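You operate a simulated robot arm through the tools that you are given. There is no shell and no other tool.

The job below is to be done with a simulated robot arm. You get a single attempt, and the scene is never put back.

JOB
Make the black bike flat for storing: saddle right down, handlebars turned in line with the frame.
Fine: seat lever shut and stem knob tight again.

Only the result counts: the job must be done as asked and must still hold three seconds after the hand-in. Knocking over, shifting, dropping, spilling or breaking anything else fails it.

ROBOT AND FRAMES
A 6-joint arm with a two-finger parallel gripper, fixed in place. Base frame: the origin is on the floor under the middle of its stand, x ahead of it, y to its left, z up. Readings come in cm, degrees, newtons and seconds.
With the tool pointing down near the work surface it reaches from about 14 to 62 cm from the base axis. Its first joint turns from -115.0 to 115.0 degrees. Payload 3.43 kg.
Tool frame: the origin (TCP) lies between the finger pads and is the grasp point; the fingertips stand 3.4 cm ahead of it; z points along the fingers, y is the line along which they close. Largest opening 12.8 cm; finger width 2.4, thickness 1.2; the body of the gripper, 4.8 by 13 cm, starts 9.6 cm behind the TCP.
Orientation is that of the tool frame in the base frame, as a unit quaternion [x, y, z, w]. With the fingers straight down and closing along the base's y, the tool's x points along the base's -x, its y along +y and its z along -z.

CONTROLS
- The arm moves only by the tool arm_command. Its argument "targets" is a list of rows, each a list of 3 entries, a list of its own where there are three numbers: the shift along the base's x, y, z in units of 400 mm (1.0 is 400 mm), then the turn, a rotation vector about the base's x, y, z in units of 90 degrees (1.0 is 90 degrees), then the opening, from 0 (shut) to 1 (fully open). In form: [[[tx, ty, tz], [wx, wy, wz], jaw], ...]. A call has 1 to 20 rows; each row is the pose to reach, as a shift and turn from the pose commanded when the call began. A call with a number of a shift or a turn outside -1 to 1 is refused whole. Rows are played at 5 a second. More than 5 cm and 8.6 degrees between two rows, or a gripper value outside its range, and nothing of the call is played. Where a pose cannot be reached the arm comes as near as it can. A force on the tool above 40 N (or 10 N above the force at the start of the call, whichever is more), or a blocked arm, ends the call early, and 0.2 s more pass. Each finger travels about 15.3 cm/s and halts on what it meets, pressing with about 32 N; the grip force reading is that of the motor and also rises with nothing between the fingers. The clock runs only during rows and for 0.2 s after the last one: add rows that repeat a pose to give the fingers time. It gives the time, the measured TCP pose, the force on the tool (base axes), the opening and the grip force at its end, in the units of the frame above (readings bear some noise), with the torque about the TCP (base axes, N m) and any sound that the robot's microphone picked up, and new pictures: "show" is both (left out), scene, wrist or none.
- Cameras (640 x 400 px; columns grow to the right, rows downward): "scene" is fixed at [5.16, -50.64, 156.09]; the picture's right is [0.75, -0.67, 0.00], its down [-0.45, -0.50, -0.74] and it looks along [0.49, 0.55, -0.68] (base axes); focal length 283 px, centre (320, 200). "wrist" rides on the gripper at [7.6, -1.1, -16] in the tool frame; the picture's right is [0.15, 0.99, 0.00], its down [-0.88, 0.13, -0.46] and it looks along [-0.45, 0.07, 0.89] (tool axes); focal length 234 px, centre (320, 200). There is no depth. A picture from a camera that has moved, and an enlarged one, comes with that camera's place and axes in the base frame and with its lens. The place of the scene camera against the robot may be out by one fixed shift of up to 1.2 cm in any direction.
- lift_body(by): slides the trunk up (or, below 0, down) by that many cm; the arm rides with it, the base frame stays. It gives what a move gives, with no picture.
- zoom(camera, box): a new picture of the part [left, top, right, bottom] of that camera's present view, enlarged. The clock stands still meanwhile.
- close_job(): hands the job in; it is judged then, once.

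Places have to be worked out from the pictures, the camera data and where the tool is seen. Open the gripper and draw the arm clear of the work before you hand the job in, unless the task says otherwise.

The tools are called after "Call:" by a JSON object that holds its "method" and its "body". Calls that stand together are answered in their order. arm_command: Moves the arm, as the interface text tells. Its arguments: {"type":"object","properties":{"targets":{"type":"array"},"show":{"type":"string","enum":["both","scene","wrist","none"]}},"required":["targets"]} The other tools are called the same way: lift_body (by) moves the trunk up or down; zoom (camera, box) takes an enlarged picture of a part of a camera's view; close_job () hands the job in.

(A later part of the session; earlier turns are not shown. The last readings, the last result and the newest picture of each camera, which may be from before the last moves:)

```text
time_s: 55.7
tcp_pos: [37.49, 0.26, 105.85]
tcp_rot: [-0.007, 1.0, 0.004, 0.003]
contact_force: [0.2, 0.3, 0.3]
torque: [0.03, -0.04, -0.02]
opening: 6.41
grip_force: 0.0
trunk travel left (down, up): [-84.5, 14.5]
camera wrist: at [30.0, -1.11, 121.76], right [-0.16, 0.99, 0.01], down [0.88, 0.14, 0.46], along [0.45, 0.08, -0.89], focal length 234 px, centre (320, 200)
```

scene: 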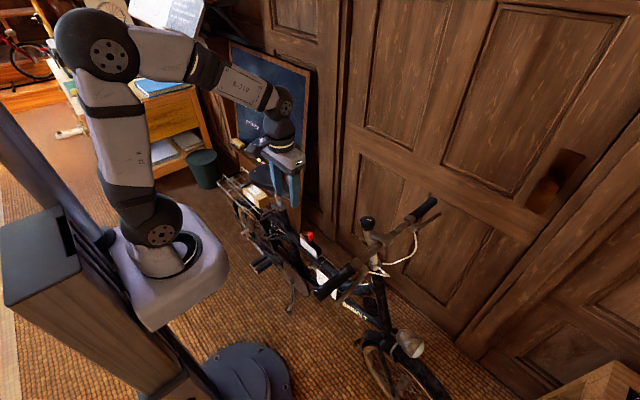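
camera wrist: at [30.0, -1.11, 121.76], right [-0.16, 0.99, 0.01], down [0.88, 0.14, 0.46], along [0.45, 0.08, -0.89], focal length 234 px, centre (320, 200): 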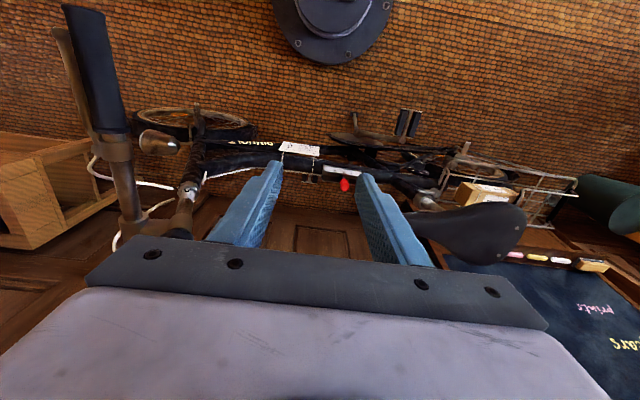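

Tool is pointing down again. I move up and over to (36, −14, 120), with the jaws wide, to get a clear wrist view of the knob and handlebar.

Call:
{"method": "arm_command", "body": {"targets": [[[-0.005, -0.03, 0.06], [-0.005, 0.004, -0.009], 0.7], [[-0.01, -0.08, 0.12], [-0.005, 0.004, -0.009], 1], [[-0.015, -0.14, 0.18], [-0.005, 0.004, -0.009], 1], [[-0.02, -0.2, 0.24], [-0.005, 0.004, -0.009], 1], [[-0.03, -0.26, 0.3], [-0.005, 0.004, -0.009], 1], [[-0.035, -0.32, 0.345], [-0.005, 0.004, -0.009], 1], [[-0.0375, -0.3575, 0.355], [-0.005, 0.004, -0.009], 1], [[-0.0375, -0.3575, 0.355], [-0.005, 0.004, -0.009], 1]], "show": "wrist"}}

Call:
{"method": "zoom", "body": {"camera": "wrist", "box": [210, 150, 370, 250]}}

Call:
{"method": "zoom", "body": {"camera": "wrist", "box": [120, 0, 360, 150]}}

```text
time_s: 57.5
tcp_pos: [35.85, -14.22, 120.04]
tcp_rot: [0.0, 1.0, 0.0, 0.0]
contact_force: [0.1, 0.6, 0.3]
torque: [-0.02, -0.02, 0.01]
opening: 12.79
grip_force: 0.0
trunk travel left (down, up): [-84.5, 14.5]
camera wrist: at [28.39, -15.36, 136.11], right [-0.15, 0.99, 0.0], down [0.88, 0.13, 0.45], along [0.45, 0.07, -0.89], focal length 234 px, centre (320, 200)
```

wrist: 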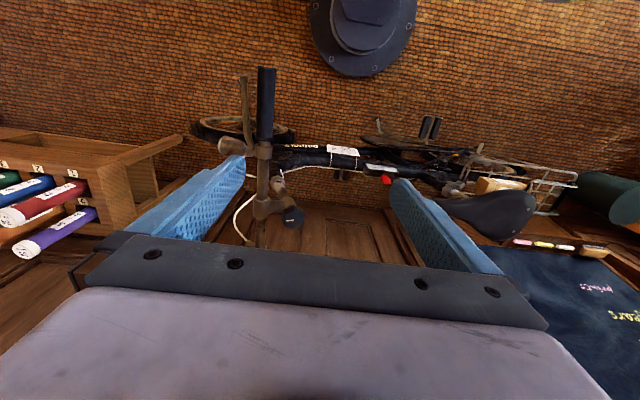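

```text
4.00 times, centred on (290, 200) of wrist
camera zoom: at [28.39, -15.36, 136.11], right [-0.15, 0.99, 0.0], down [0.88, 0.13, 0.45], along [0.45, 0.07, -0.89], focal length 937 px, centre (440, 200)
```

zoom: 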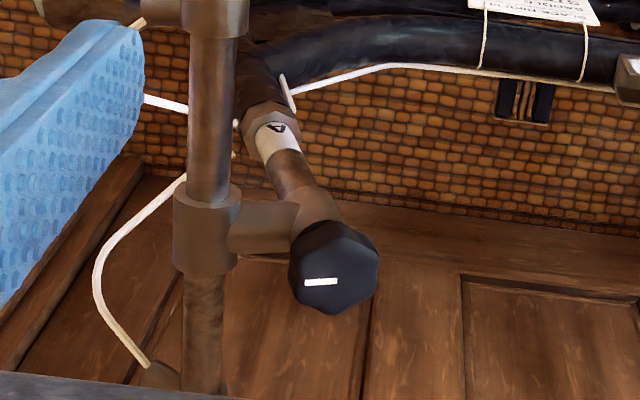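

```text
2.67 times, centred on (240, 75) of wrist
camera zoom: at [28.39, -15.36, 136.11], right [-0.15, 0.99, 0.0], down [0.88, 0.13, 0.45], along [0.45, 0.07, -0.89], focal length 624 px, centre (533, 533)
```

zoom: 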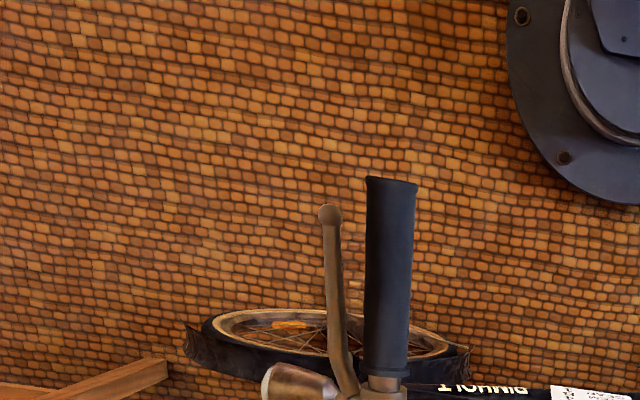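

The knob top is at about (52.7, −16.9, 96.5), roughly 4.5 cm across, and the stem is tilted about 20° back. I zoom in to see its flats and mark.

Call:
{"method": "zoom", "body": {"camera": "wrist", "box": [274, 197, 314, 237]}}

Call:
{"method": "zoom", "body": {"camera": "scene", "box": [350, 205, 385, 240]}}

```text
10.00 times, centred on (294, 217) of wrist
camera zoom: at [28.39, -15.36, 136.11], right [-0.15, 0.99, 0.0], down [0.88, 0.13, 0.45], along [0.45, 0.07, -0.89], focal length 2342 px, centre (580, 30)
```

zoom: 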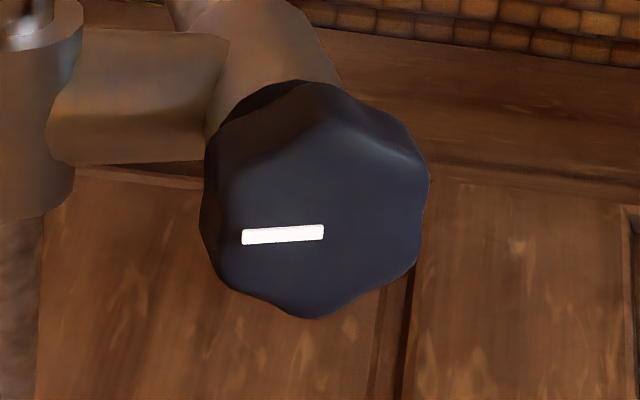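

```text
11.43 times, centred on (368, 222) of scene
camera zoom: at [5.16, -50.64, 156.09], right [0.75, -0.67, 0.0], down [-0.45, -0.5, -0.74], along [0.49, 0.55, -0.68], focal length 3234 px, centre (-223, -57)
```

zoom: 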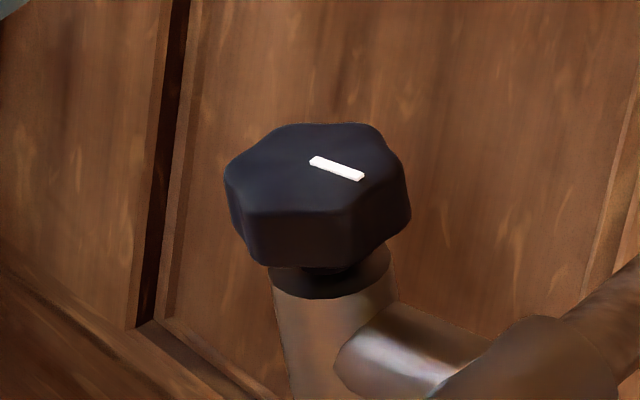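

The knob is a six-lobed hex with flats facing ±y and its mark pointing to −y. I tilt the tool 20° to the stem axis and come to about 6 cm above the knob along that axis with jaws at 8 cm.

Call:
{"method": "arm_command", "body": {"targets": [[[0.06, -0.002, -0.06], [-0.05, 0, 0], 0.8], [[0.13, -0.004, -0.13], [-0.11, 0, 0], 0.65], [[0.2, -0.006, -0.2], [-0.17, 0, 0], 0.65], [[0.27, -0.008, -0.27], [-0.222, 0, 0], 0.65], [[0.34, -0.01, -0.34], [-0.222, 0, 0], 0.65], [[0.4, -0.012, -0.4], [-0.222, 0, 0], 0.65], [[0.436, -0.0145, -0.44], [-0.222, 0, 0], 0.65], [[0.436, -0.0145, -0.44], [-0.222, 0, 0], 0.65]]}}

Call:
{"method": "zoom", "body": {"camera": "scene", "box": [310, 150, 450, 270]}}

Call:
{"method": "zoom", "body": {"camera": "wrist", "box": [220, 100, 420, 260]}}

```text
time_s: 59.3
tcp_pos: [53.35, -14.56, 102.39]
tcp_rot: [-0.001, 0.985, -0.174, 0.0]
contact_force: [0.4, 0.4, 0.6]
torque: [-0.03, -0.04, -0.02]
opening: 8.31
grip_force: 0.1
trunk travel left (down, up): [-84.5, 14.5]
camera wrist: at [46.05, -10.14, 117.85], right [-0.15, 0.93, -0.34], down [0.88, 0.28, 0.38], along [0.45, -0.24, -0.86], focal length 234 px, centre (320, 200)
```

scene: 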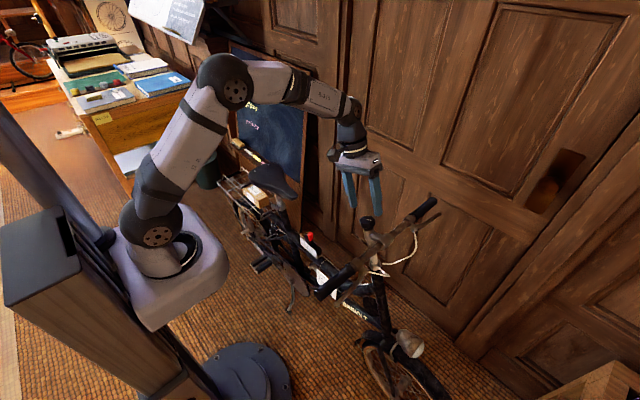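
wrist: 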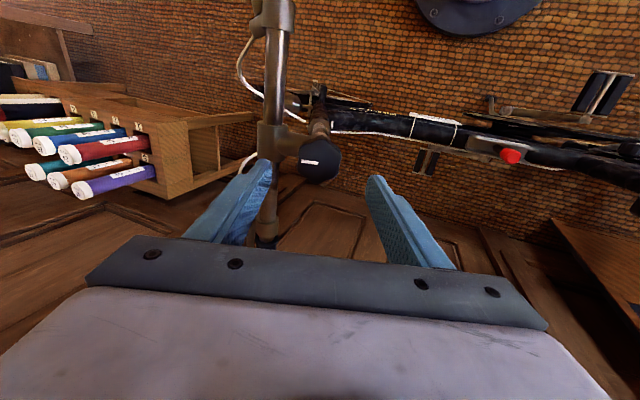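

```text
3.33 times, centred on (380, 210) of scene
camera zoom: at [5.16, -50.64, 156.09], right [0.75, -0.67, 0.0], down [-0.45, -0.5, -0.74], along [0.49, 0.55, -0.68], focal length 943 px, centre (120, 167)
```

zoom: 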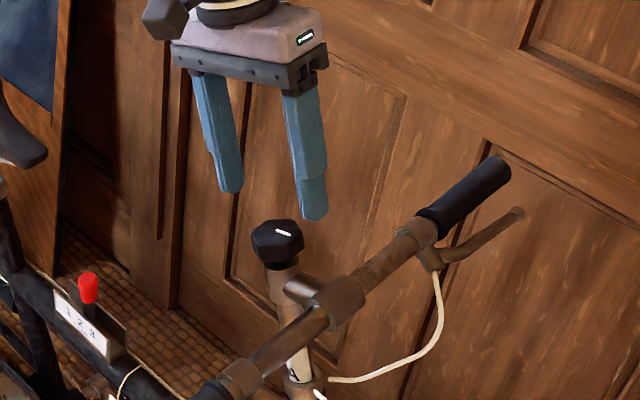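

```text
2.50 times, centred on (320, 180) of wrist
camera zoom: at [46.05, -10.14, 117.85], right [-0.15, 0.93, -0.34], down [0.88, 0.28, 0.38], along [0.45, -0.24, -0.86], focal length 585 px, centre (320, 250)
```

zoom: 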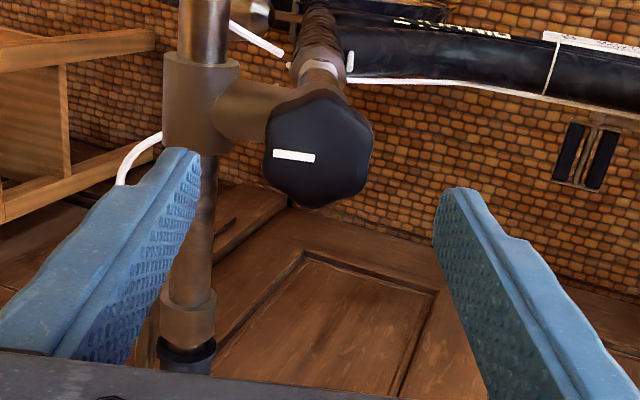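

The wrist view puts the knob top centre at about (53.0, −16.85, 96.9), aligned with the fingers and its flats facing them. I descend along the stem axis so the fingertips reach about 1.9 cm down the knob, without closing yet.

Call:
{"method": "arm_command", "body": {"targets": [[[-0.0088, -0.015, -0.03], [0, 0, 0], 0.6], [[-0.0088, -0.03, -0.066], [0, 0, 0], 0.55], [[-0.0088, -0.0445, -0.1023], [0, 0, 0], 0.5], [[-0.0088, -0.0445, -0.1023], [0, 0, 0], 0.5]], "show": "wrist"}}

Call:
{"method": "zoom", "body": {"camera": "wrist", "box": [220, 100, 420, 260]}}

Call:
{"method": "zoom", "body": {"camera": "scene", "box": [330, 170, 410, 250]}}

```text
time_s: 60.3
tcp_pos: [52.98, -16.46, 98.41]
tcp_rot: [0.0, 0.985, -0.173, 0.0]
contact_force: [0.1, 0.0, 0.1]
torque: [0.0, 0.01, 0.01]
opening: 6.41
grip_force: 0.1
trunk travel left (down, up): [-84.5, 14.5]
camera wrist: at [45.61, -11.99, 113.76], right [-0.15, 0.93, -0.34], down [0.88, 0.28, 0.38], along [0.45, -0.24, -0.86], focal length 234 px, centre (320, 200)
```

wrist: 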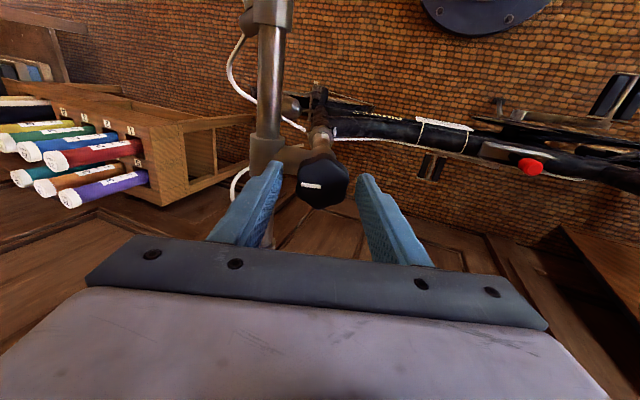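

```text
2.50 times, centred on (320, 180) of wrist
camera zoom: at [45.61, -11.99, 113.76], right [-0.15, 0.93, -0.34], down [0.88, 0.28, 0.38], along [0.45, -0.24, -0.86], focal length 585 px, centre (320, 250)
```

zoom: 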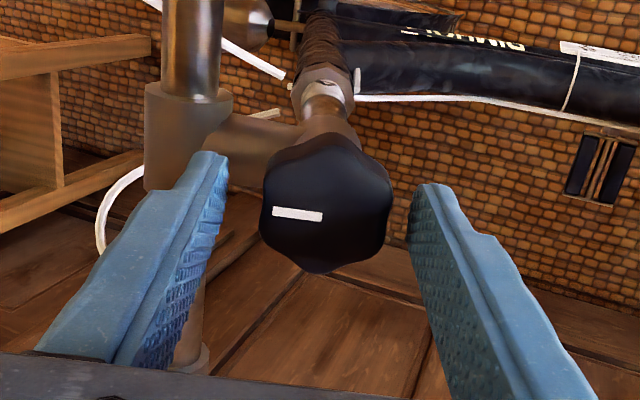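

```text
5.00 times, centred on (370, 210) of scene
camera zoom: at [5.16, -50.64, 156.09], right [0.75, -0.67, 0.0], down [-0.45, -0.5, -0.74], along [0.49, 0.55, -0.68], focal length 1415 px, centre (70, 150)
```

zoom: 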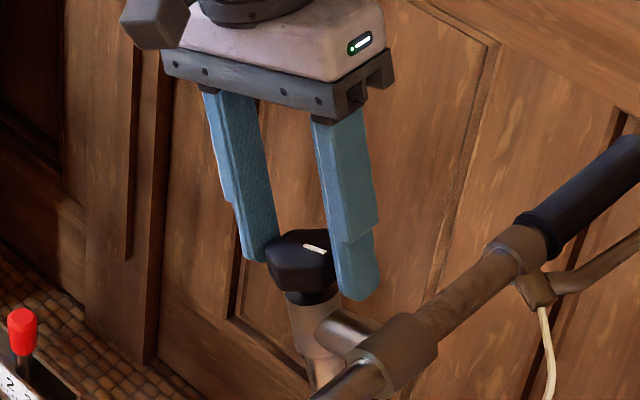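

The fingers straddle the knob at a good height. I close on the flats.

Call:
{"method": "arm_command", "body": {"targets": [[[0, 0, 0], [0, 0, 0], 0.4], [[0, 0, 0], [0, 0, 0], 0.3], [[0, 0, 0], [0, 0, 0], 0.2], [[0, 0, 0], [0, 0, 0], 0.2], [[0, 0, 0], [0, 0, 0], 0.2]], "show": "wrist"}}

Call:
{"method": "zoom", "body": {"camera": "wrist", "box": [220, 100, 420, 260]}}

Call:
{"method": "zoom", "body": {"camera": "scene", "box": [330, 170, 410, 250]}}

```text
time_s: 61.5
tcp_pos: [53.12, -16.34, 98.27]
tcp_rot: [0.0, 0.985, -0.174, -0.001]
contact_force: [-2.3, 8.8, -8.0]
torque: [0.56, -0.95, 0.35]
opening: 4.36
grip_force: 44.6
trunk travel left (down, up): [-84.5, 14.5]
camera wrist: at [45.63, -11.86, 113.71], right [-0.15, 0.93, -0.34], down [0.88, 0.28, 0.38], along [0.45, -0.24, -0.86], focal length 234 px, centre (320, 200)
```

wrist: 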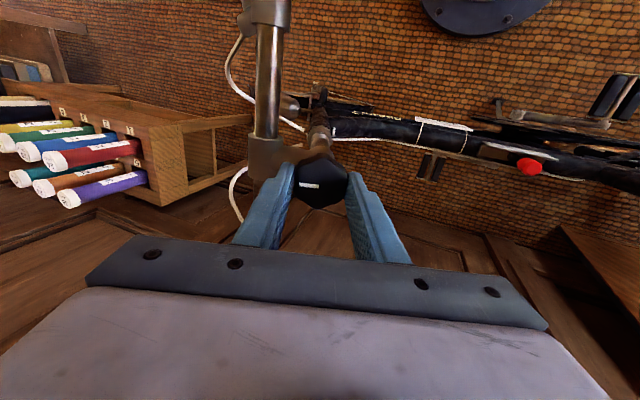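

```text
2.50 times, centred on (320, 180) of wrist
camera zoom: at [45.63, -11.86, 113.71], right [-0.15, 0.93, -0.34], down [0.88, 0.28, 0.38], along [0.45, -0.24, -0.86], focal length 585 px, centre (320, 250)
```

zoom: 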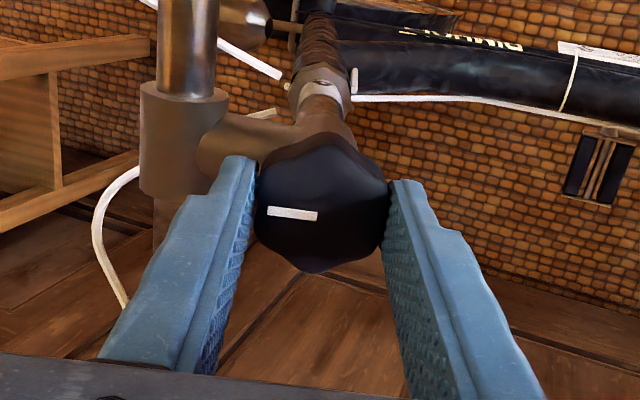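

```text
5.00 times, centred on (370, 210) of scene
camera zoom: at [5.16, -50.64, 156.09], right [0.75, -0.67, 0.0], down [-0.45, -0.5, -0.74], along [0.49, 0.55, -0.68], focal length 1415 px, centre (70, 150)
```

zoom: 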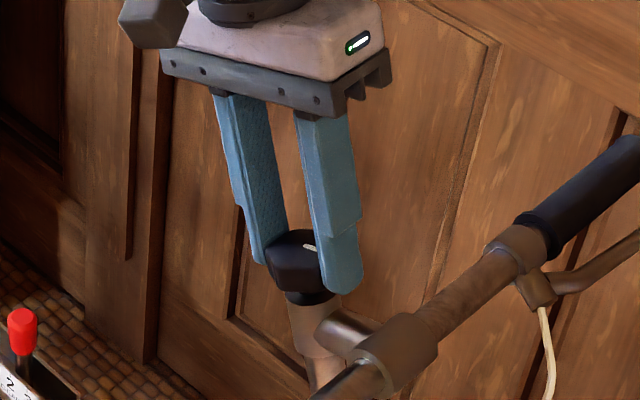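

Gripped on the flats (4.36 cm). I turn the knob counter-clockwise (seen from above) about the stem axis, first 24°, watching the torque and whether the bars stay still.

Call:
{"method": "arm_command", "body": {"targets": [[[0, 0.002, -0.001], [0, 0.0152, 0.0418], 0.2], [[0, 0.003, -0.001], [0, 0.0304, 0.0836], 0.2], [[0, 0.003, -0.001], [0, 0.0456, 0.1253], 0.2], [[0, 0.003, -0.001], [0, 0.0608, 0.1671], 0.2], [[0, 0.003, -0.001], [0, 0.076, 0.2089], 0.2], [[0, 0.003, -0.001], [0, 0.0912, 0.2507], 0.2]], "show": "wrist"}}

Call:
{"method": "zoom", "body": {"camera": "wrist", "box": [220, 100, 420, 260]}}

Call:
{"method": "zoom", "body": {"camera": "scene", "box": [310, 170, 450, 300]}}

```text
time_s: 62.9
tcp_pos: [53.04, -16.26, 98.31]
tcp_rot: [-0.205, 0.963, -0.17, -0.037]
contact_force: [-1.8, 8.2, -3.4]
torque: [-0.11, 0.39, -0.18]
opening: 4.37
grip_force: 45.6
trunk travel left (down, up): [-84.5, 14.5]
camera wrist: at [46.73, -14.63, 114.72], right [-0.54, 0.79, -0.29], down [0.75, 0.61, 0.26], along [0.38, -0.08, -0.92], focal length 234 px, centre (320, 200)
```

wrist: 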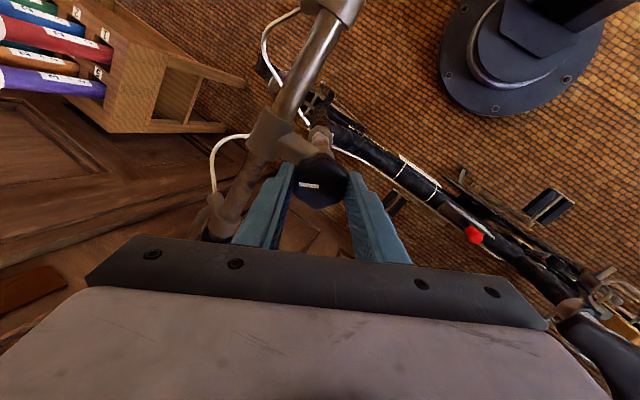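

```text
2.50 times, centred on (320, 180) of wrist
camera zoom: at [46.73, -14.63, 114.72], right [-0.54, 0.79, -0.29], down [0.75, 0.61, 0.26], along [0.38, -0.08, -0.92], focal length 585 px, centre (320, 250)
```

zoom: 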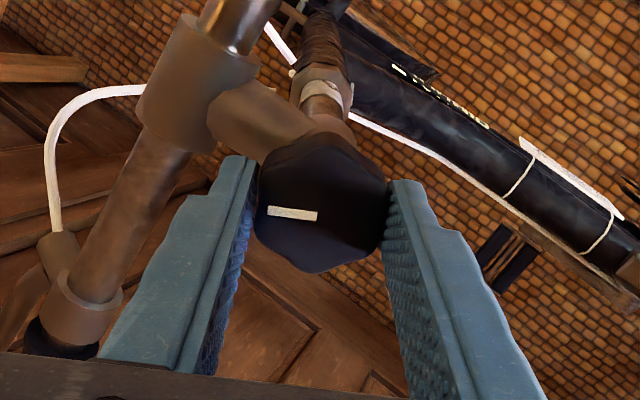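

```text
3.08 times, centred on (380, 235) of scene
camera zoom: at [5.16, -50.64, 156.09], right [0.75, -0.67, 0.0], down [-0.45, -0.5, -0.74], along [0.49, 0.55, -0.68], focal length 871 px, centre (135, 92)
```

zoom: 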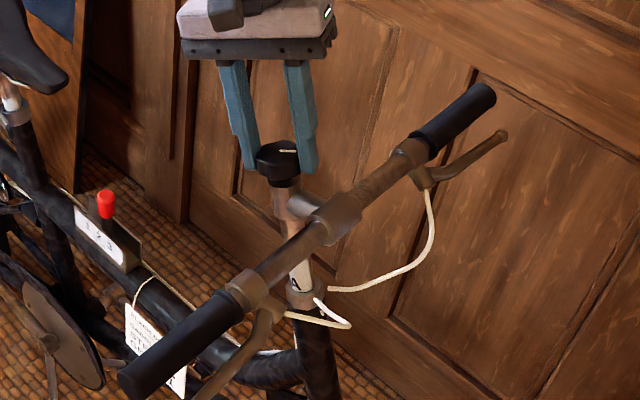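

The knob turned with the fingers and the bars stayed put. I continue counter-clockwise another 66°, to about 90° in total.

Call:
{"method": "arm_command", "body": {"targets": [[[0, 0, 0], [0, 0.0313, 0.0861], 0.2], [[0, 0, 0], [0, 0.0626, 0.1722], 0.2], [[0, 0, 0], [0, 0.094, 0.2583], 0.2], [[0, 0, 0], [0, 0.1253, 0.3444], 0.2], [[0, 0, 0], [0, 0.1566, 0.4305], 0.2], [[0, 0, 0], [0, 0.188, 0.5166], 0.2], [[0, 0, 0], [0, 0.2193, 0.6027], 0.2], [[0, 0, 0], [0, 0.2506, 0.6888], 0.2]], "show": "wrist"}}

Call:
{"method": "zoom", "body": {"camera": "wrist", "box": [220, 100, 420, 260]}}

Call:
{"method": "zoom", "body": {"camera": "scene", "box": [310, 170, 450, 300]}}

```text
time_s: 64.7
tcp_pos: [52.99, -16.2, 98.28]
tcp_rot: [0.697, -0.695, 0.123, 0.124]
contact_force: [-9.6, 9.7, 0.8]
torque: [0.49, 0.54, -0.24]
opening: 4.38
grip_force: 45.4
trunk travel left (down, up): [-84.5, 14.5]
camera wrist: at [54.29, -17.87, 115.85], right [-0.99, -0.14, 0.05], down [-0.13, 0.98, 0.13], along [-0.07, 0.12, -0.99], focal length 234 px, centre (320, 200)
```

wrist: 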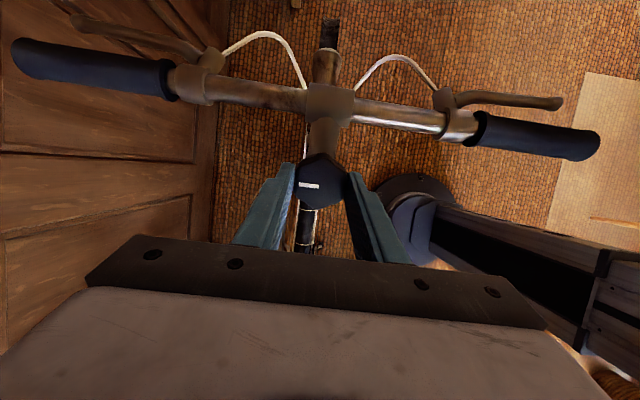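

```text
2.50 times, centred on (320, 180) of wrist
camera zoom: at [54.29, -17.87, 115.85], right [-0.99, -0.14, 0.05], down [-0.13, 0.98, 0.13], along [-0.07, 0.12, -0.99], focal length 585 px, centre (320, 250)
```

zoom: 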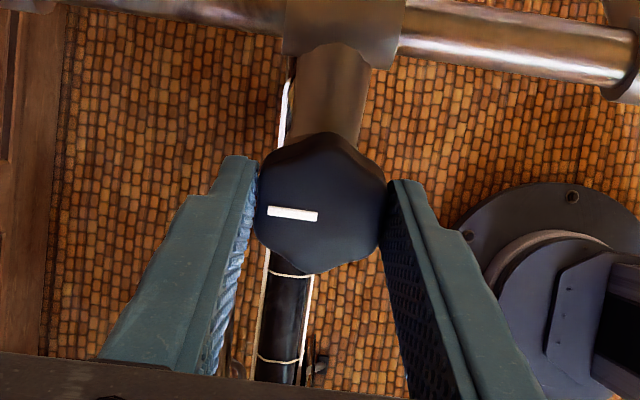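

```text
3.08 times, centred on (380, 235) of scene
camera zoom: at [5.16, -50.64, 156.09], right [0.75, -0.67, 0.0], down [-0.45, -0.5, -0.74], along [0.49, 0.55, -0.68], focal length 871 px, centre (135, 92)
```

zoom: 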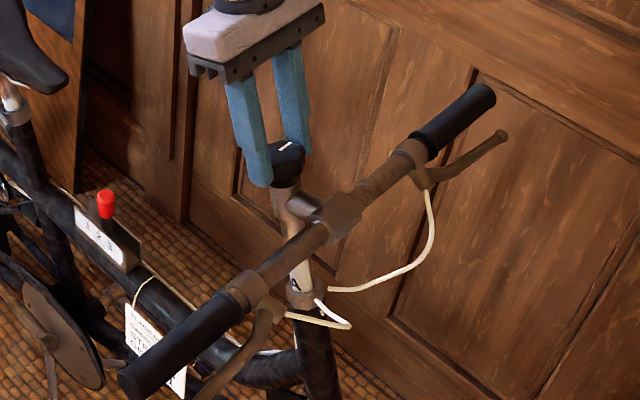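

A quarter turn is done with light torque, and the bars are still in place. I turn on another 88° to make sure the stem is well loosened, watching for limits.

Call:
{"method": "arm_command", "body": {"targets": [[[0, 0, 0], [0, 0.0304, 0.0836], 0.2], [[0, 0, 0], [0, 0.0608, 0.1671], 0.2], [[0, 0, 0], [0, 0.0912, 0.2507], 0.2], [[0, 0, 0], [0, 0.1216, 0.3342], 0.2], [[0, 0, 0], [0, 0.152, 0.4178], 0.2], [[0, 0, 0], [0, 0.1824, 0.5013], 0.2], [[0, 0, 0], [0, 0.2128, 0.5849], 0.2], [[0, 0, 0], [0, 0.2432, 0.6684], 0.2], [[0, 0, 0], [0, 0.2736, 0.752], 0.2], [[0, 0, 0], [0, 0.304, 0.8356], 0.2], [[0, 0, 0], [0, 0.3344, 0.9191], 0.2]], "show": "wrist"}}

Call:
{"method": "zoom", "body": {"camera": "wrist", "box": [220, 100, 420, 260]}}

Call:
{"method": "zoom", "body": {"camera": "scene", "box": [310, 170, 450, 300]}}

```text
time_s: 67.1
tcp_pos: [53.35, -16.37, 98.2]
tcp_rot: [0.985, -0.016, 0.006, 0.174]
contact_force: [2.4, 7.1, -11.9]
torque: [0.4, -1.17, -0.1]
opening: 4.34
grip_force: 45.0
trunk travel left (down, up): [-84.5, 14.5]
camera wrist: at [61.01, -10.01, 112.98], right [0.11, -0.93, 0.34], down [-0.89, 0.06, 0.46], along [-0.45, -0.35, -0.82], focal length 234 px, centre (320, 200)
```

wrist: 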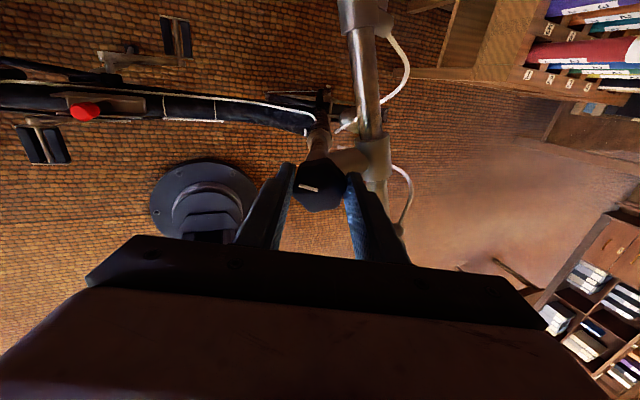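

```text
2.50 times, centred on (320, 180) of wrist
camera zoom: at [61.01, -10.01, 112.98], right [0.11, -0.93, 0.34], down [-0.89, 0.06, 0.46], along [-0.45, -0.35, -0.82], focal length 585 px, centre (320, 250)
```

zoom: 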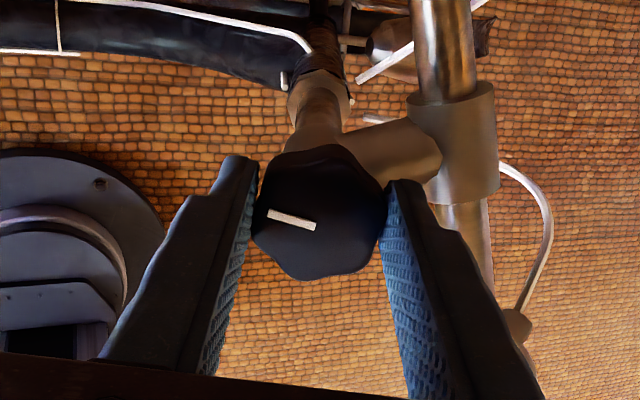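

```text
3.08 times, centred on (380, 235) of scene
camera zoom: at [5.16, -50.64, 156.09], right [0.75, -0.67, 0.0], down [-0.45, -0.5, -0.74], along [0.49, 0.55, -0.68], focal length 871 px, centre (135, 92)
```

zoom: 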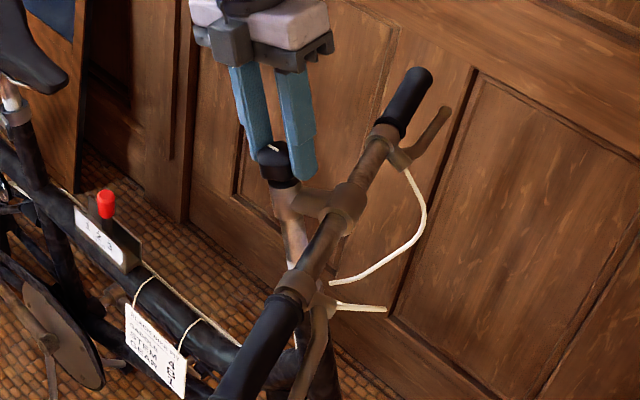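

The knob reached the end of its unscrewing and is now carrying the stem round with it: the bars have swung about 15° counter-clockwise and turn freely. I keep turning the same way with the same grip, in small steps, to see if the bars follow.

Call:
{"method": "arm_command", "body": {"targets": [[[-0.006, 0, 0], [0, 0.0266, 0.0731], 0.15], [[-0.006, 0, 0], [0, 0.0532, 0.1462], 0.15], [[-0.006, 0, 0], [0, 0.0798, 0.2193], 0.15], [[-0.006, 0, 0], [0, 0.1064, 0.2924], 0.15], [[-0.006, 0, 0], [0, 0.133, 0.3655], 0.15]], "show": "wrist"}}

Call:
{"method": "zoom", "body": {"camera": "wrist", "box": [220, 100, 420, 260]}}

Call:
{"method": "zoom", "body": {"camera": "scene", "box": [310, 170, 450, 300]}}

```text
time_s: 67.5
tcp_pos: [53.11, -16.08, 98.12]
tcp_rot: [0.981, 0.028, 0.011, 0.191]
contact_force: [3.9, -16.0, -7.3]
torque: [0.34, -1.2, 0.1]
opening: 4.44
grip_force: 45.5
out of reach, approached as far as the arm can: row 1, 2
trunk travel left (down, up): [-84.5, 14.5]
stopped in row 2: the force on the tool passed its limit at 58 N (the readings are from after the stop); the commanded pose is now the measured one
camera wrist: at [60.22, -8.75, 112.58], right [0.2, -0.91, 0.37], down [-0.89, 0.0, 0.46], along [-0.42, -0.42, -0.81], focal length 234 px, centre (320, 200)
```

wrist: 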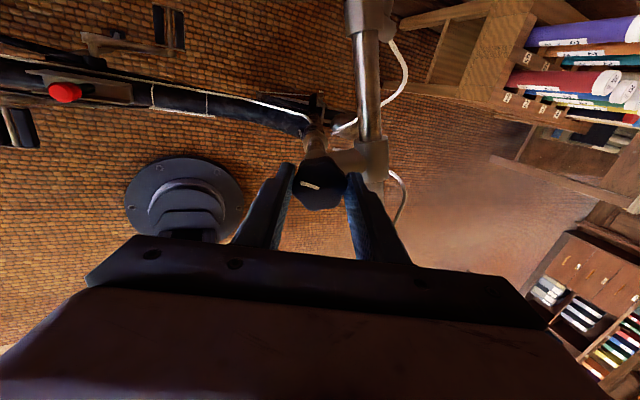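

```text
2.50 times, centred on (320, 180) of wrist
camera zoom: at [60.22, -8.75, 112.58], right [0.2, -0.91, 0.37], down [-0.89, 0.0, 0.46], along [-0.42, -0.42, -0.81], focal length 585 px, centre (320, 250)
```

zoom: 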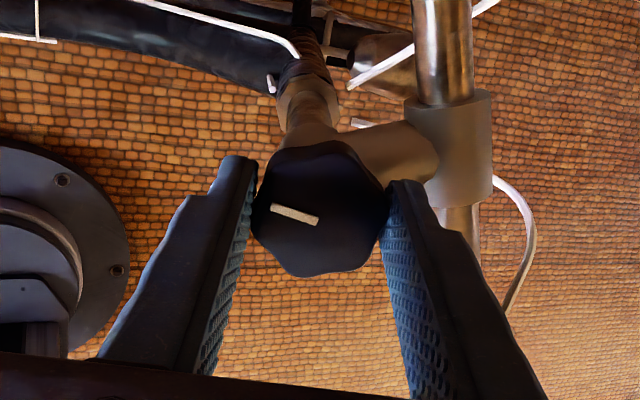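

```text
3.08 times, centred on (380, 235) of scene
camera zoom: at [5.16, -50.64, 156.09], right [0.75, -0.67, 0.0], down [-0.45, -0.5, -0.74], along [0.49, 0.55, -0.68], focal length 871 px, centre (135, 92)
```

zoom: 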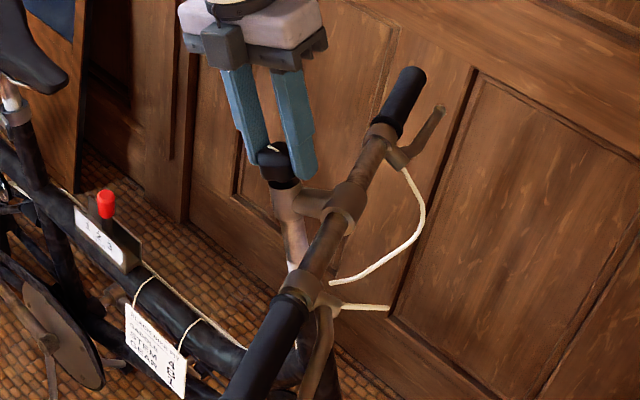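

The wrist is at its turning limit, so I must re-grip. I open the jaws, lift 4 cm along the stem axis, and turn the tool back clockwise in free air.

Call:
{"method": "arm_command", "body": {"targets": [[[0, 0, 0], [0, 0, 0], 0.4], [[0, 0, 0], [0, 0, 0], 0.6], [[0, 0.003, 0.008], [0, 0, 0], 0.65], [[-0.003, 0.014, 0.05], [0, 0, 0], 0.65], [[-0.003, 0.028, 0.0985], [0, 0, 0], 0.65], [[-0.003, 0.028, 0.0985], [0.0036, -0.0282, -0.079], 0.65], [[-0.003, 0.028, 0.0985], [0.0071, -0.0564, -0.1579], 0.65], [[-0.003, 0.028, 0.0985], [0.0107, -0.0845, -0.2369], 0.65], [[-0.003, 0.028, 0.0985], [0.0142, -0.1127, -0.3158], 0.65], [[-0.003, 0.028, 0.0985], [0.0178, -0.1409, -0.3948], 0.65], [[-0.003, 0.028, 0.0985], [0.0213, -0.1691, -0.4737], 0.65], [[-0.003, 0.028, 0.0985], [0.0249, -0.1972, -0.5527], 0.65], [[-0.003, 0.028, 0.0985], [0.0284, -0.2254, -0.6316], 0.65], [[-0.003, 0.028, 0.0985], [0.032, -0.2536, -0.7106], 0.65]], "show": "wrist"}}

Call:
{"method": "zoom", "body": {"camera": "scene", "box": [310, 170, 450, 300]}}

```text
time_s: 70.5
tcp_pos: [52.83, -14.8, 102.24]
tcp_rot: [0.83, -0.53, 0.094, 0.147]
contact_force: [0.0, -0.2, 0.0]
torque: [-0.01, 0.01, -0.03]
opening: 8.31
grip_force: 0.1
out of reach, approached as far as the arm can: row 5
trunk travel left (down, up): [-84.5, 14.5]
camera wrist: at [57.16, -15.29, 119.39], right [-0.84, -0.52, 0.19], down [-0.49, 0.85, 0.17], along [-0.25, 0.05, -0.97], focal length 234 px, centre (320, 200)
```

wrist: 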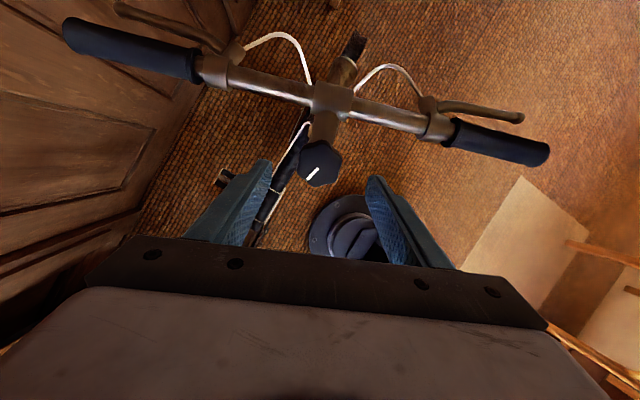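

```text
3.08 times, centred on (380, 235) of scene
camera zoom: at [5.16, -50.64, 156.09], right [0.75, -0.67, 0.0], down [-0.45, -0.5, -0.74], along [0.49, 0.55, -0.68], focal length 871 px, centre (135, 92)
```

zoom: 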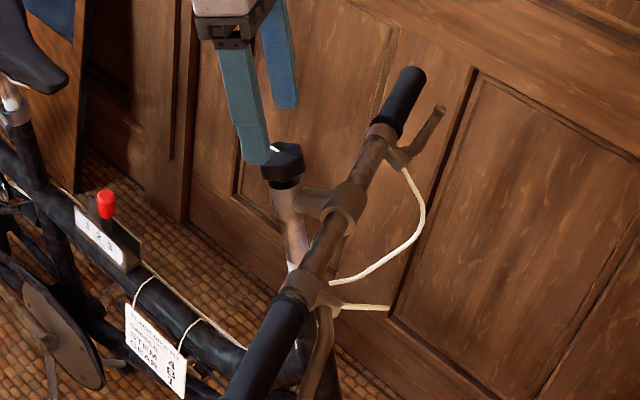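

From this view the bars are about 17° round, and the knob mark shows it has turned roughly 171° overall. I turn the tool back another 64° to line up with the flats, then come down over the knob again.

Call:
{"method": "arm_command", "body": {"targets": [[[0.001, 0, 0], [0, -0.0304, -0.0836], 0.6], [[0.002, 0, 0], [0, -0.0608, -0.1671], 0.55], [[0.004, 0, 0], [0, -0.0912, -0.2507], 0.55], [[0.004, 0, 0], [0, -0.1216, -0.3342], 0.55], [[0.004, 0, 0], [0, -0.152, -0.4178], 0.55], [[0.004, 0, 0], [0, -0.1824, -0.5013], 0.55], [[0.004, 0, 0], [0, -0.2128, -0.5849], 0.55], [[0.004, 0, 0], [0, -0.2432, -0.6684], 0.55], [[0.004, -0.0128, -0.0328], [0, -0.2432, -0.6684], 0.55], [[0.004, -0.0256, -0.0656], [0, -0.2432, -0.6684], 0.55], [[0.004, -0.0385, -0.0985], [0, -0.2432, -0.6684], 0.5], [[0.004, -0.0385, -0.0985], [0, -0.2432, -0.6684], 0.5]], "show": "wrist"}}

Call:
{"method": "zoom", "body": {"camera": "wrist", "box": [220, 100, 420, 260]}}

Call:
{"method": "zoom", "body": {"camera": "scene", "box": [310, 170, 450, 300]}}

```text
time_s: 73.1
tcp_pos: [52.84, -16.19, 98.18]
tcp_rot: [-0.424, 0.889, -0.158, -0.075]
contact_force: [0.5, 0.6, -0.6]
torque: [-0.02, -0.01, -0.04]
opening: 6.4
grip_force: 0.0
trunk travel left (down, up): [-84.5, 14.5]
camera wrist: at [49.23, -16.95, 115.5], right [-0.86, 0.48, -0.17], down [0.45, 0.88, 0.16], along [0.23, 0.06, -0.97], focal length 234 px, centre (320, 200)
```

wrist: 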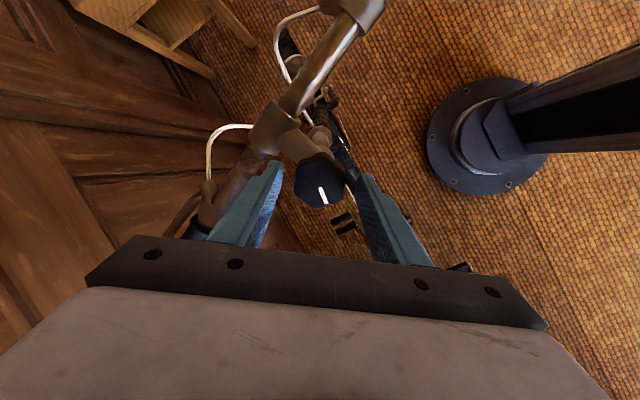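

```text
2.50 times, centred on (320, 180) of wrist
camera zoom: at [49.23, -16.95, 115.5], right [-0.86, 0.48, -0.17], down [0.45, 0.88, 0.16], along [0.23, 0.06, -0.97], focal length 585 px, centre (320, 250)
```

zoom: 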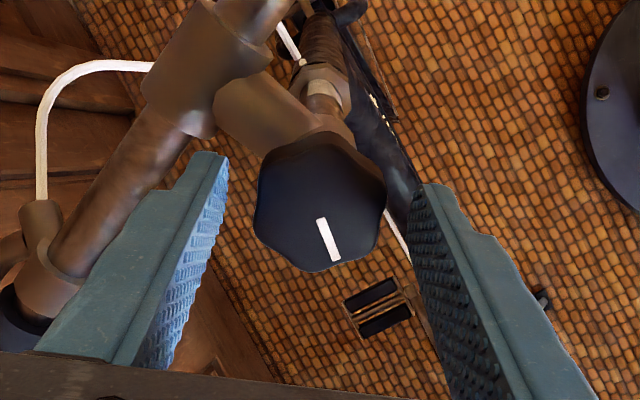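

```text
3.08 times, centred on (380, 235) of scene
camera zoom: at [5.16, -50.64, 156.09], right [0.75, -0.67, 0.0], down [-0.45, -0.5, -0.74], along [0.49, 0.55, -0.68], focal length 871 px, centre (135, 92)
```

zoom: 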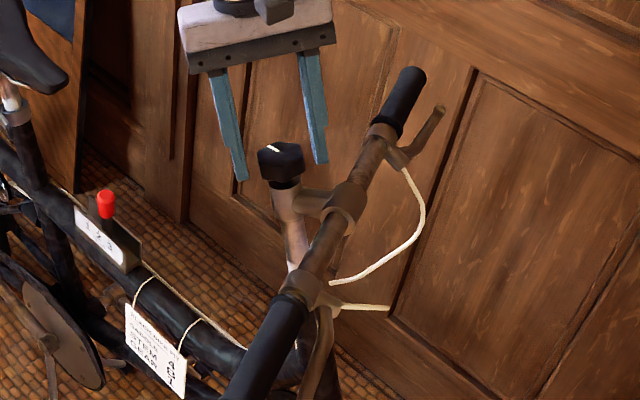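

The fingers are centred on the knob with flats nearly aligned. I close and turn counter-clockwise about 60°, carrying the bars round.

Call:
{"method": "arm_command", "body": {"targets": [[[0, 0, 0], [0, 0, 0], 0.35], [[0, 0, 0], [0, 0, 0], 0.2], [[0, 0, 0], [0, 0, 0], 0.1], [[0, 0, 0], [0, 0, 0], 0.1], [[0, 0, 0], [0, 0.0228, 0.0627], 0.1], [[0, 0, 0], [0, 0.0456, 0.1253], 0.1], [[0, 0, 0], [0, 0.0684, 0.188], 0.1], [[0, 0, 0], [0, 0.0912, 0.2507], 0.1], [[0, 0, 0], [0, 0.114, 0.3133], 0.1], [[0, 0, 0], [0, 0.1368, 0.376], 0.1], [[0, 0, 0], [0, 0.1596, 0.4387], 0.1], [[0, 0, 0], [0, 0.1824, 0.5013], 0.1], [[0, 0, 0], [0, 0.2052, 0.564], 0.1], [[0, 0, 0], [0, 0.228, 0.6267], 0.1]], "show": "wrist"}}

Call:
{"method": "zoom", "body": {"camera": "wrist", "box": [220, 100, 420, 260]}}

Call:
{"method": "zoom", "body": {"camera": "scene", "box": [310, 170, 450, 300]}}

```text
time_s: 76.1
tcp_pos: [52.99, -16.3, 98.2]
tcp_rot: [0.812, -0.557, 0.1, 0.144]
contact_force: [0.1, -1.4, -1.5]
torque: [0.11, 0.05, -0.38]
opening: 4.33
grip_force: 45.0
trunk travel left (down, up): [-84.5, 14.5]
camera wrist: at [56.91, -17.07, 115.47], right [-0.87, -0.46, 0.17], down [-0.44, 0.88, 0.16], along [-0.22, 0.07, -0.97], focal length 234 px, centre (320, 200)
```

wrist: 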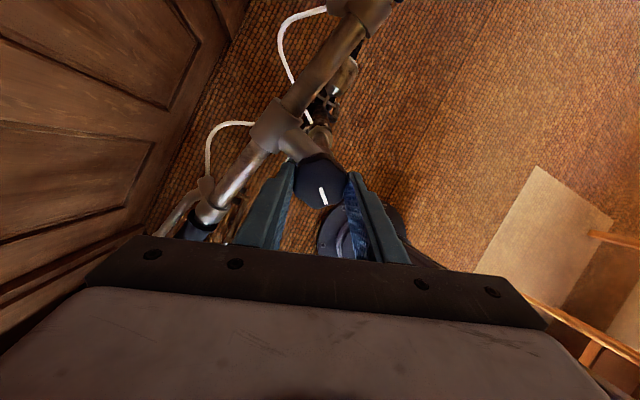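

```text
2.50 times, centred on (320, 180) of wrist
camera zoom: at [56.91, -17.07, 115.47], right [-0.87, -0.46, 0.17], down [-0.44, 0.88, 0.16], along [-0.22, 0.07, -0.97], focal length 585 px, centre (320, 250)
```

zoom: 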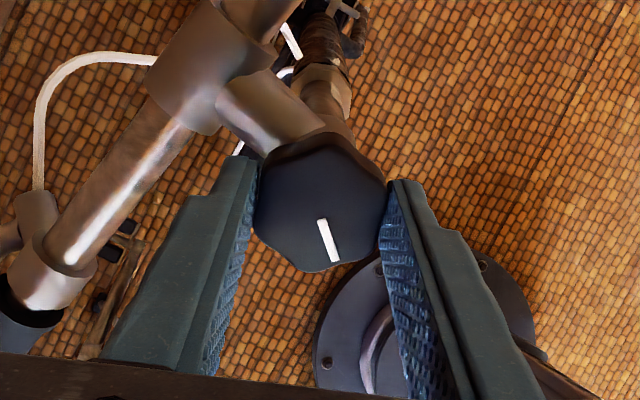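

```text
3.08 times, centred on (380, 235) of scene
camera zoom: at [5.16, -50.64, 156.09], right [0.75, -0.67, 0.0], down [-0.45, -0.5, -0.74], along [0.49, 0.55, -0.68], focal length 871 px, centre (135, 92)
```

zoom: 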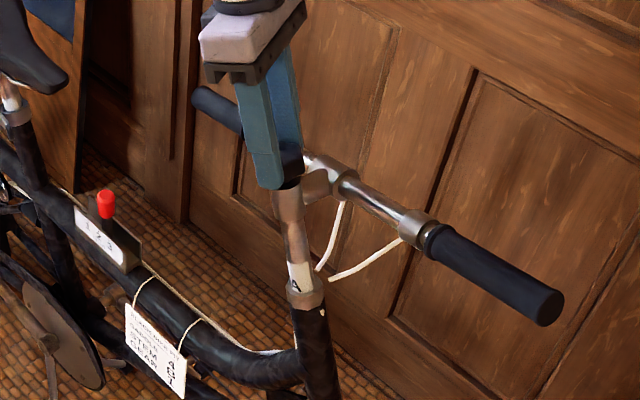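

The bars now follow the knob exactly and stand at about 79–80°. I turn another 10° to bring them in line with the frame.

Call:
{"method": "arm_command", "body": {"targets": [[[0, 0, 0], [0, 0.019, 0.0522], 0.1], [[0, 0, 0], [0, 0.038, 0.1045], 0.1], [[0, 0, 0], [0, 0.0395, 0.1086], 0.1], [[0, 0, 0], [0, 0.0395, 0.1086], 0.1]], "show": "wrist"}}

Call:
{"method": "zoom", "body": {"camera": "scene", "box": [310, 170, 470, 380]}}

```text
time_s: 77.1
tcp_pos: [52.89, -16.23, 98.07]
tcp_rot: [0.86, -0.48, 0.085, 0.151]
contact_force: [-1.3, -0.1, -1.9]
torque: [-0.07, 0.15, -0.2]
opening: 4.31
grip_force: 45.4
trunk travel left (down, up): [-84.5, 14.5]
camera wrist: at [58.04, -16.34, 115.18], right [-0.77, -0.6, 0.22], down [-0.57, 0.8, 0.19], along [-0.29, 0.02, -0.96], focal length 234 px, centre (320, 200)
```

wrist: 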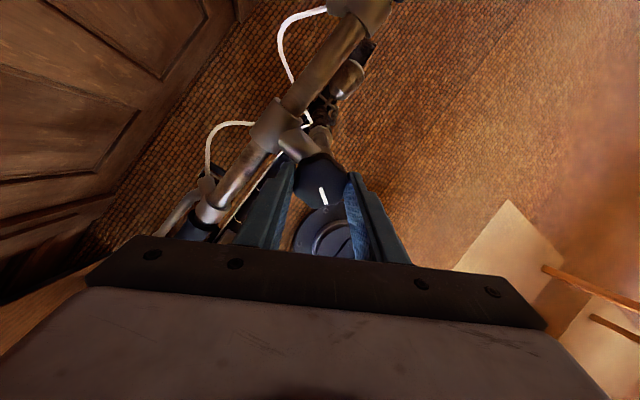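

```text
1.90 times, centred on (390, 275) of scene
camera zoom: at [5.16, -50.64, 156.09], right [0.75, -0.67, 0.0], down [-0.45, -0.5, -0.74], along [0.49, 0.55, -0.68], focal length 539 px, centre (187, 57)
```

zoom: 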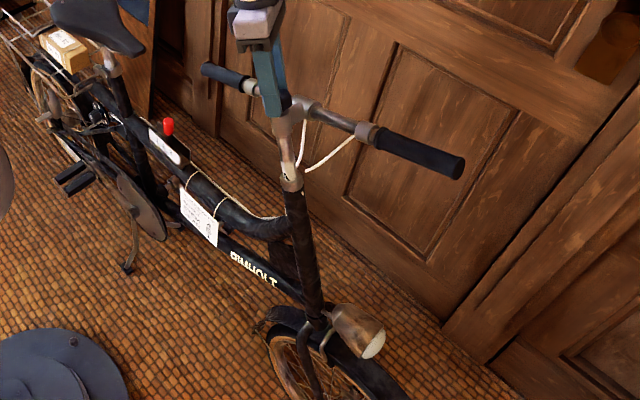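

The bars look aligned: solving the scene view gives both grip ends at x≈57.3, so the bar is parallel to the frame. I now tighten by turning the knob clockwise with the same grip, first about 40°, checking that the bars stay put.

Call:
{"method": "arm_command", "body": {"targets": [[[0, 0, 0], [0, -0.0266, -0.0731], 0.1], [[0, 0, 0], [0, -0.0532, -0.1462], 0.1], [[0, 0, 0], [0, -0.0798, -0.2193], 0.1], [[0, 0, 0], [0, -0.1064, -0.2924], 0.1], [[0, 0, 0], [0, -0.133, -0.3655], 0.1], [[0, 0, 0], [0, -0.1596, -0.4386], 0.1]], "show": "wrist"}}

Call:
{"method": "zoom", "body": {"camera": "wrist", "box": [220, 100, 420, 260]}}

Call:
{"method": "zoom", "body": {"camera": "scene", "box": [310, 170, 470, 380]}}

```text
time_s: 78.5
tcp_pos: [53.04, -16.31, 98.27]
tcp_rot: [-0.629, 0.758, -0.134, -0.112]
contact_force: [-2.0, -1.1, -11.2]
torque: [-0.09, -0.58, 0.23]
opening: 4.31
grip_force: 44.8
trunk travel left (down, up): [-84.5, 14.5]
camera wrist: at [52.88, -18.02, 115.78], right [-1.0, 0.04, -0.01], down [0.04, 0.99, 0.12], along [0.02, 0.12, -0.99], focal length 234 px, centre (320, 200)
```

wrist: 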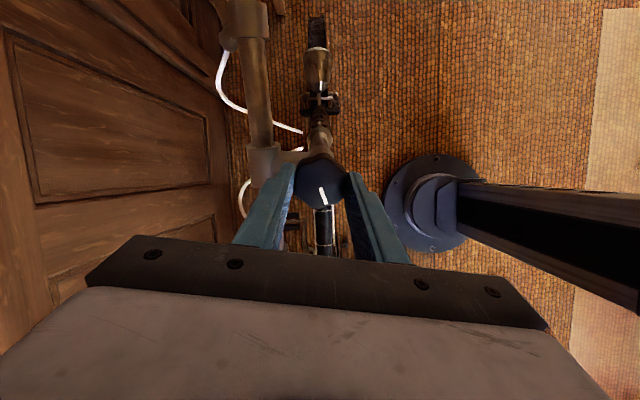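

```text
2.50 times, centred on (320, 180) of wrist
camera zoom: at [52.88, -18.02, 115.78], right [-1.0, 0.04, -0.01], down [0.04, 0.99, 0.12], along [0.02, 0.12, -0.99], focal length 585 px, centre (320, 250)
```

zoom: 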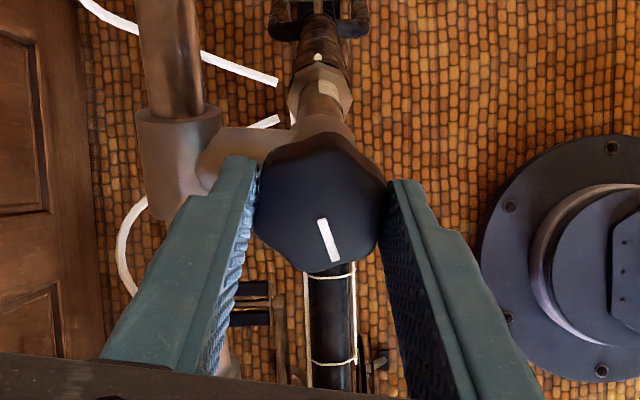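

```text
1.90 times, centred on (390, 275) of scene
camera zoom: at [5.16, -50.64, 156.09], right [0.75, -0.67, 0.0], down [-0.45, -0.5, -0.74], along [0.49, 0.55, -0.68], focal length 539 px, centre (187, 57)
```

zoom: 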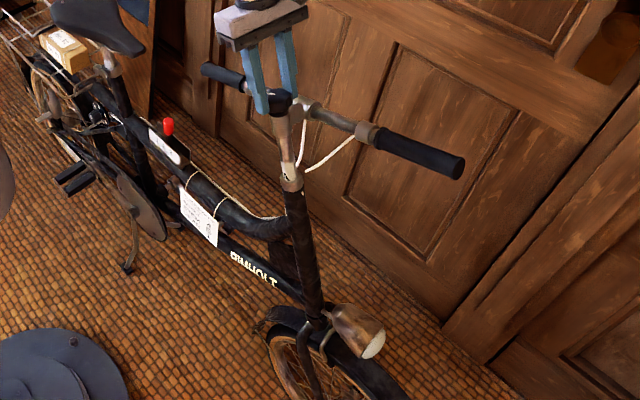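

The bars did not move while the knob turned back 42°. Before tightening further, I zoom in to measure the bar's angle to the frame more exactly.

Call:
{"method": "zoom", "body": {"camera": "wrist", "box": [200, 0, 360, 100]}}

Call:
{"method": "zoom", "body": {"camera": "wrist", "box": [220, 90, 380, 190]}}

Call:
{"method": "zoom", "body": {"camera": "scene", "box": [320, 190, 480, 290]}}

```text
4.00 times, centred on (280, 50) of wrist
camera zoom: at [52.88, -18.02, 115.78], right [-1.0, 0.04, -0.01], down [0.04, 0.99, 0.12], along [0.02, 0.12, -0.99], focal length 937 px, centre (480, 800)
```

zoom: 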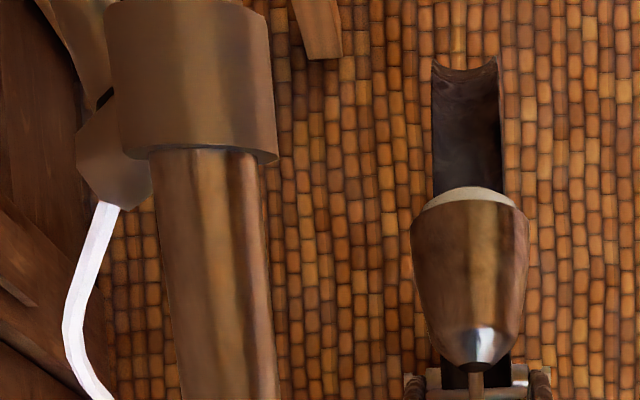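

```text
4.00 times, centred on (300, 140) of wrist
camera zoom: at [52.88, -18.02, 115.78], right [-1.0, 0.04, -0.01], down [0.04, 0.99, 0.12], along [0.02, 0.12, -0.99], focal length 937 px, centre (400, 440)
```

zoom: 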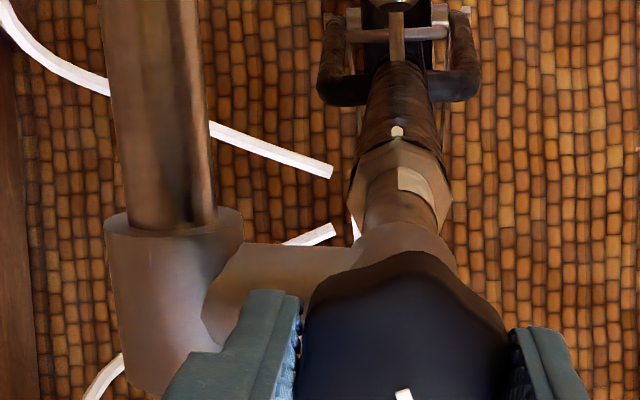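

```text
4.00 times, centred on (400, 240) of scene
camera zoom: at [5.16, -50.64, 156.09], right [0.75, -0.67, 0.0], down [-0.45, -0.5, -0.74], along [0.49, 0.55, -0.68], focal length 1132 px, centre (0, 40)
```

zoom: 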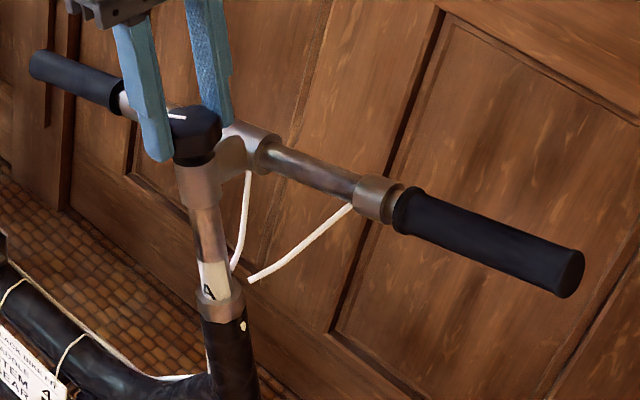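

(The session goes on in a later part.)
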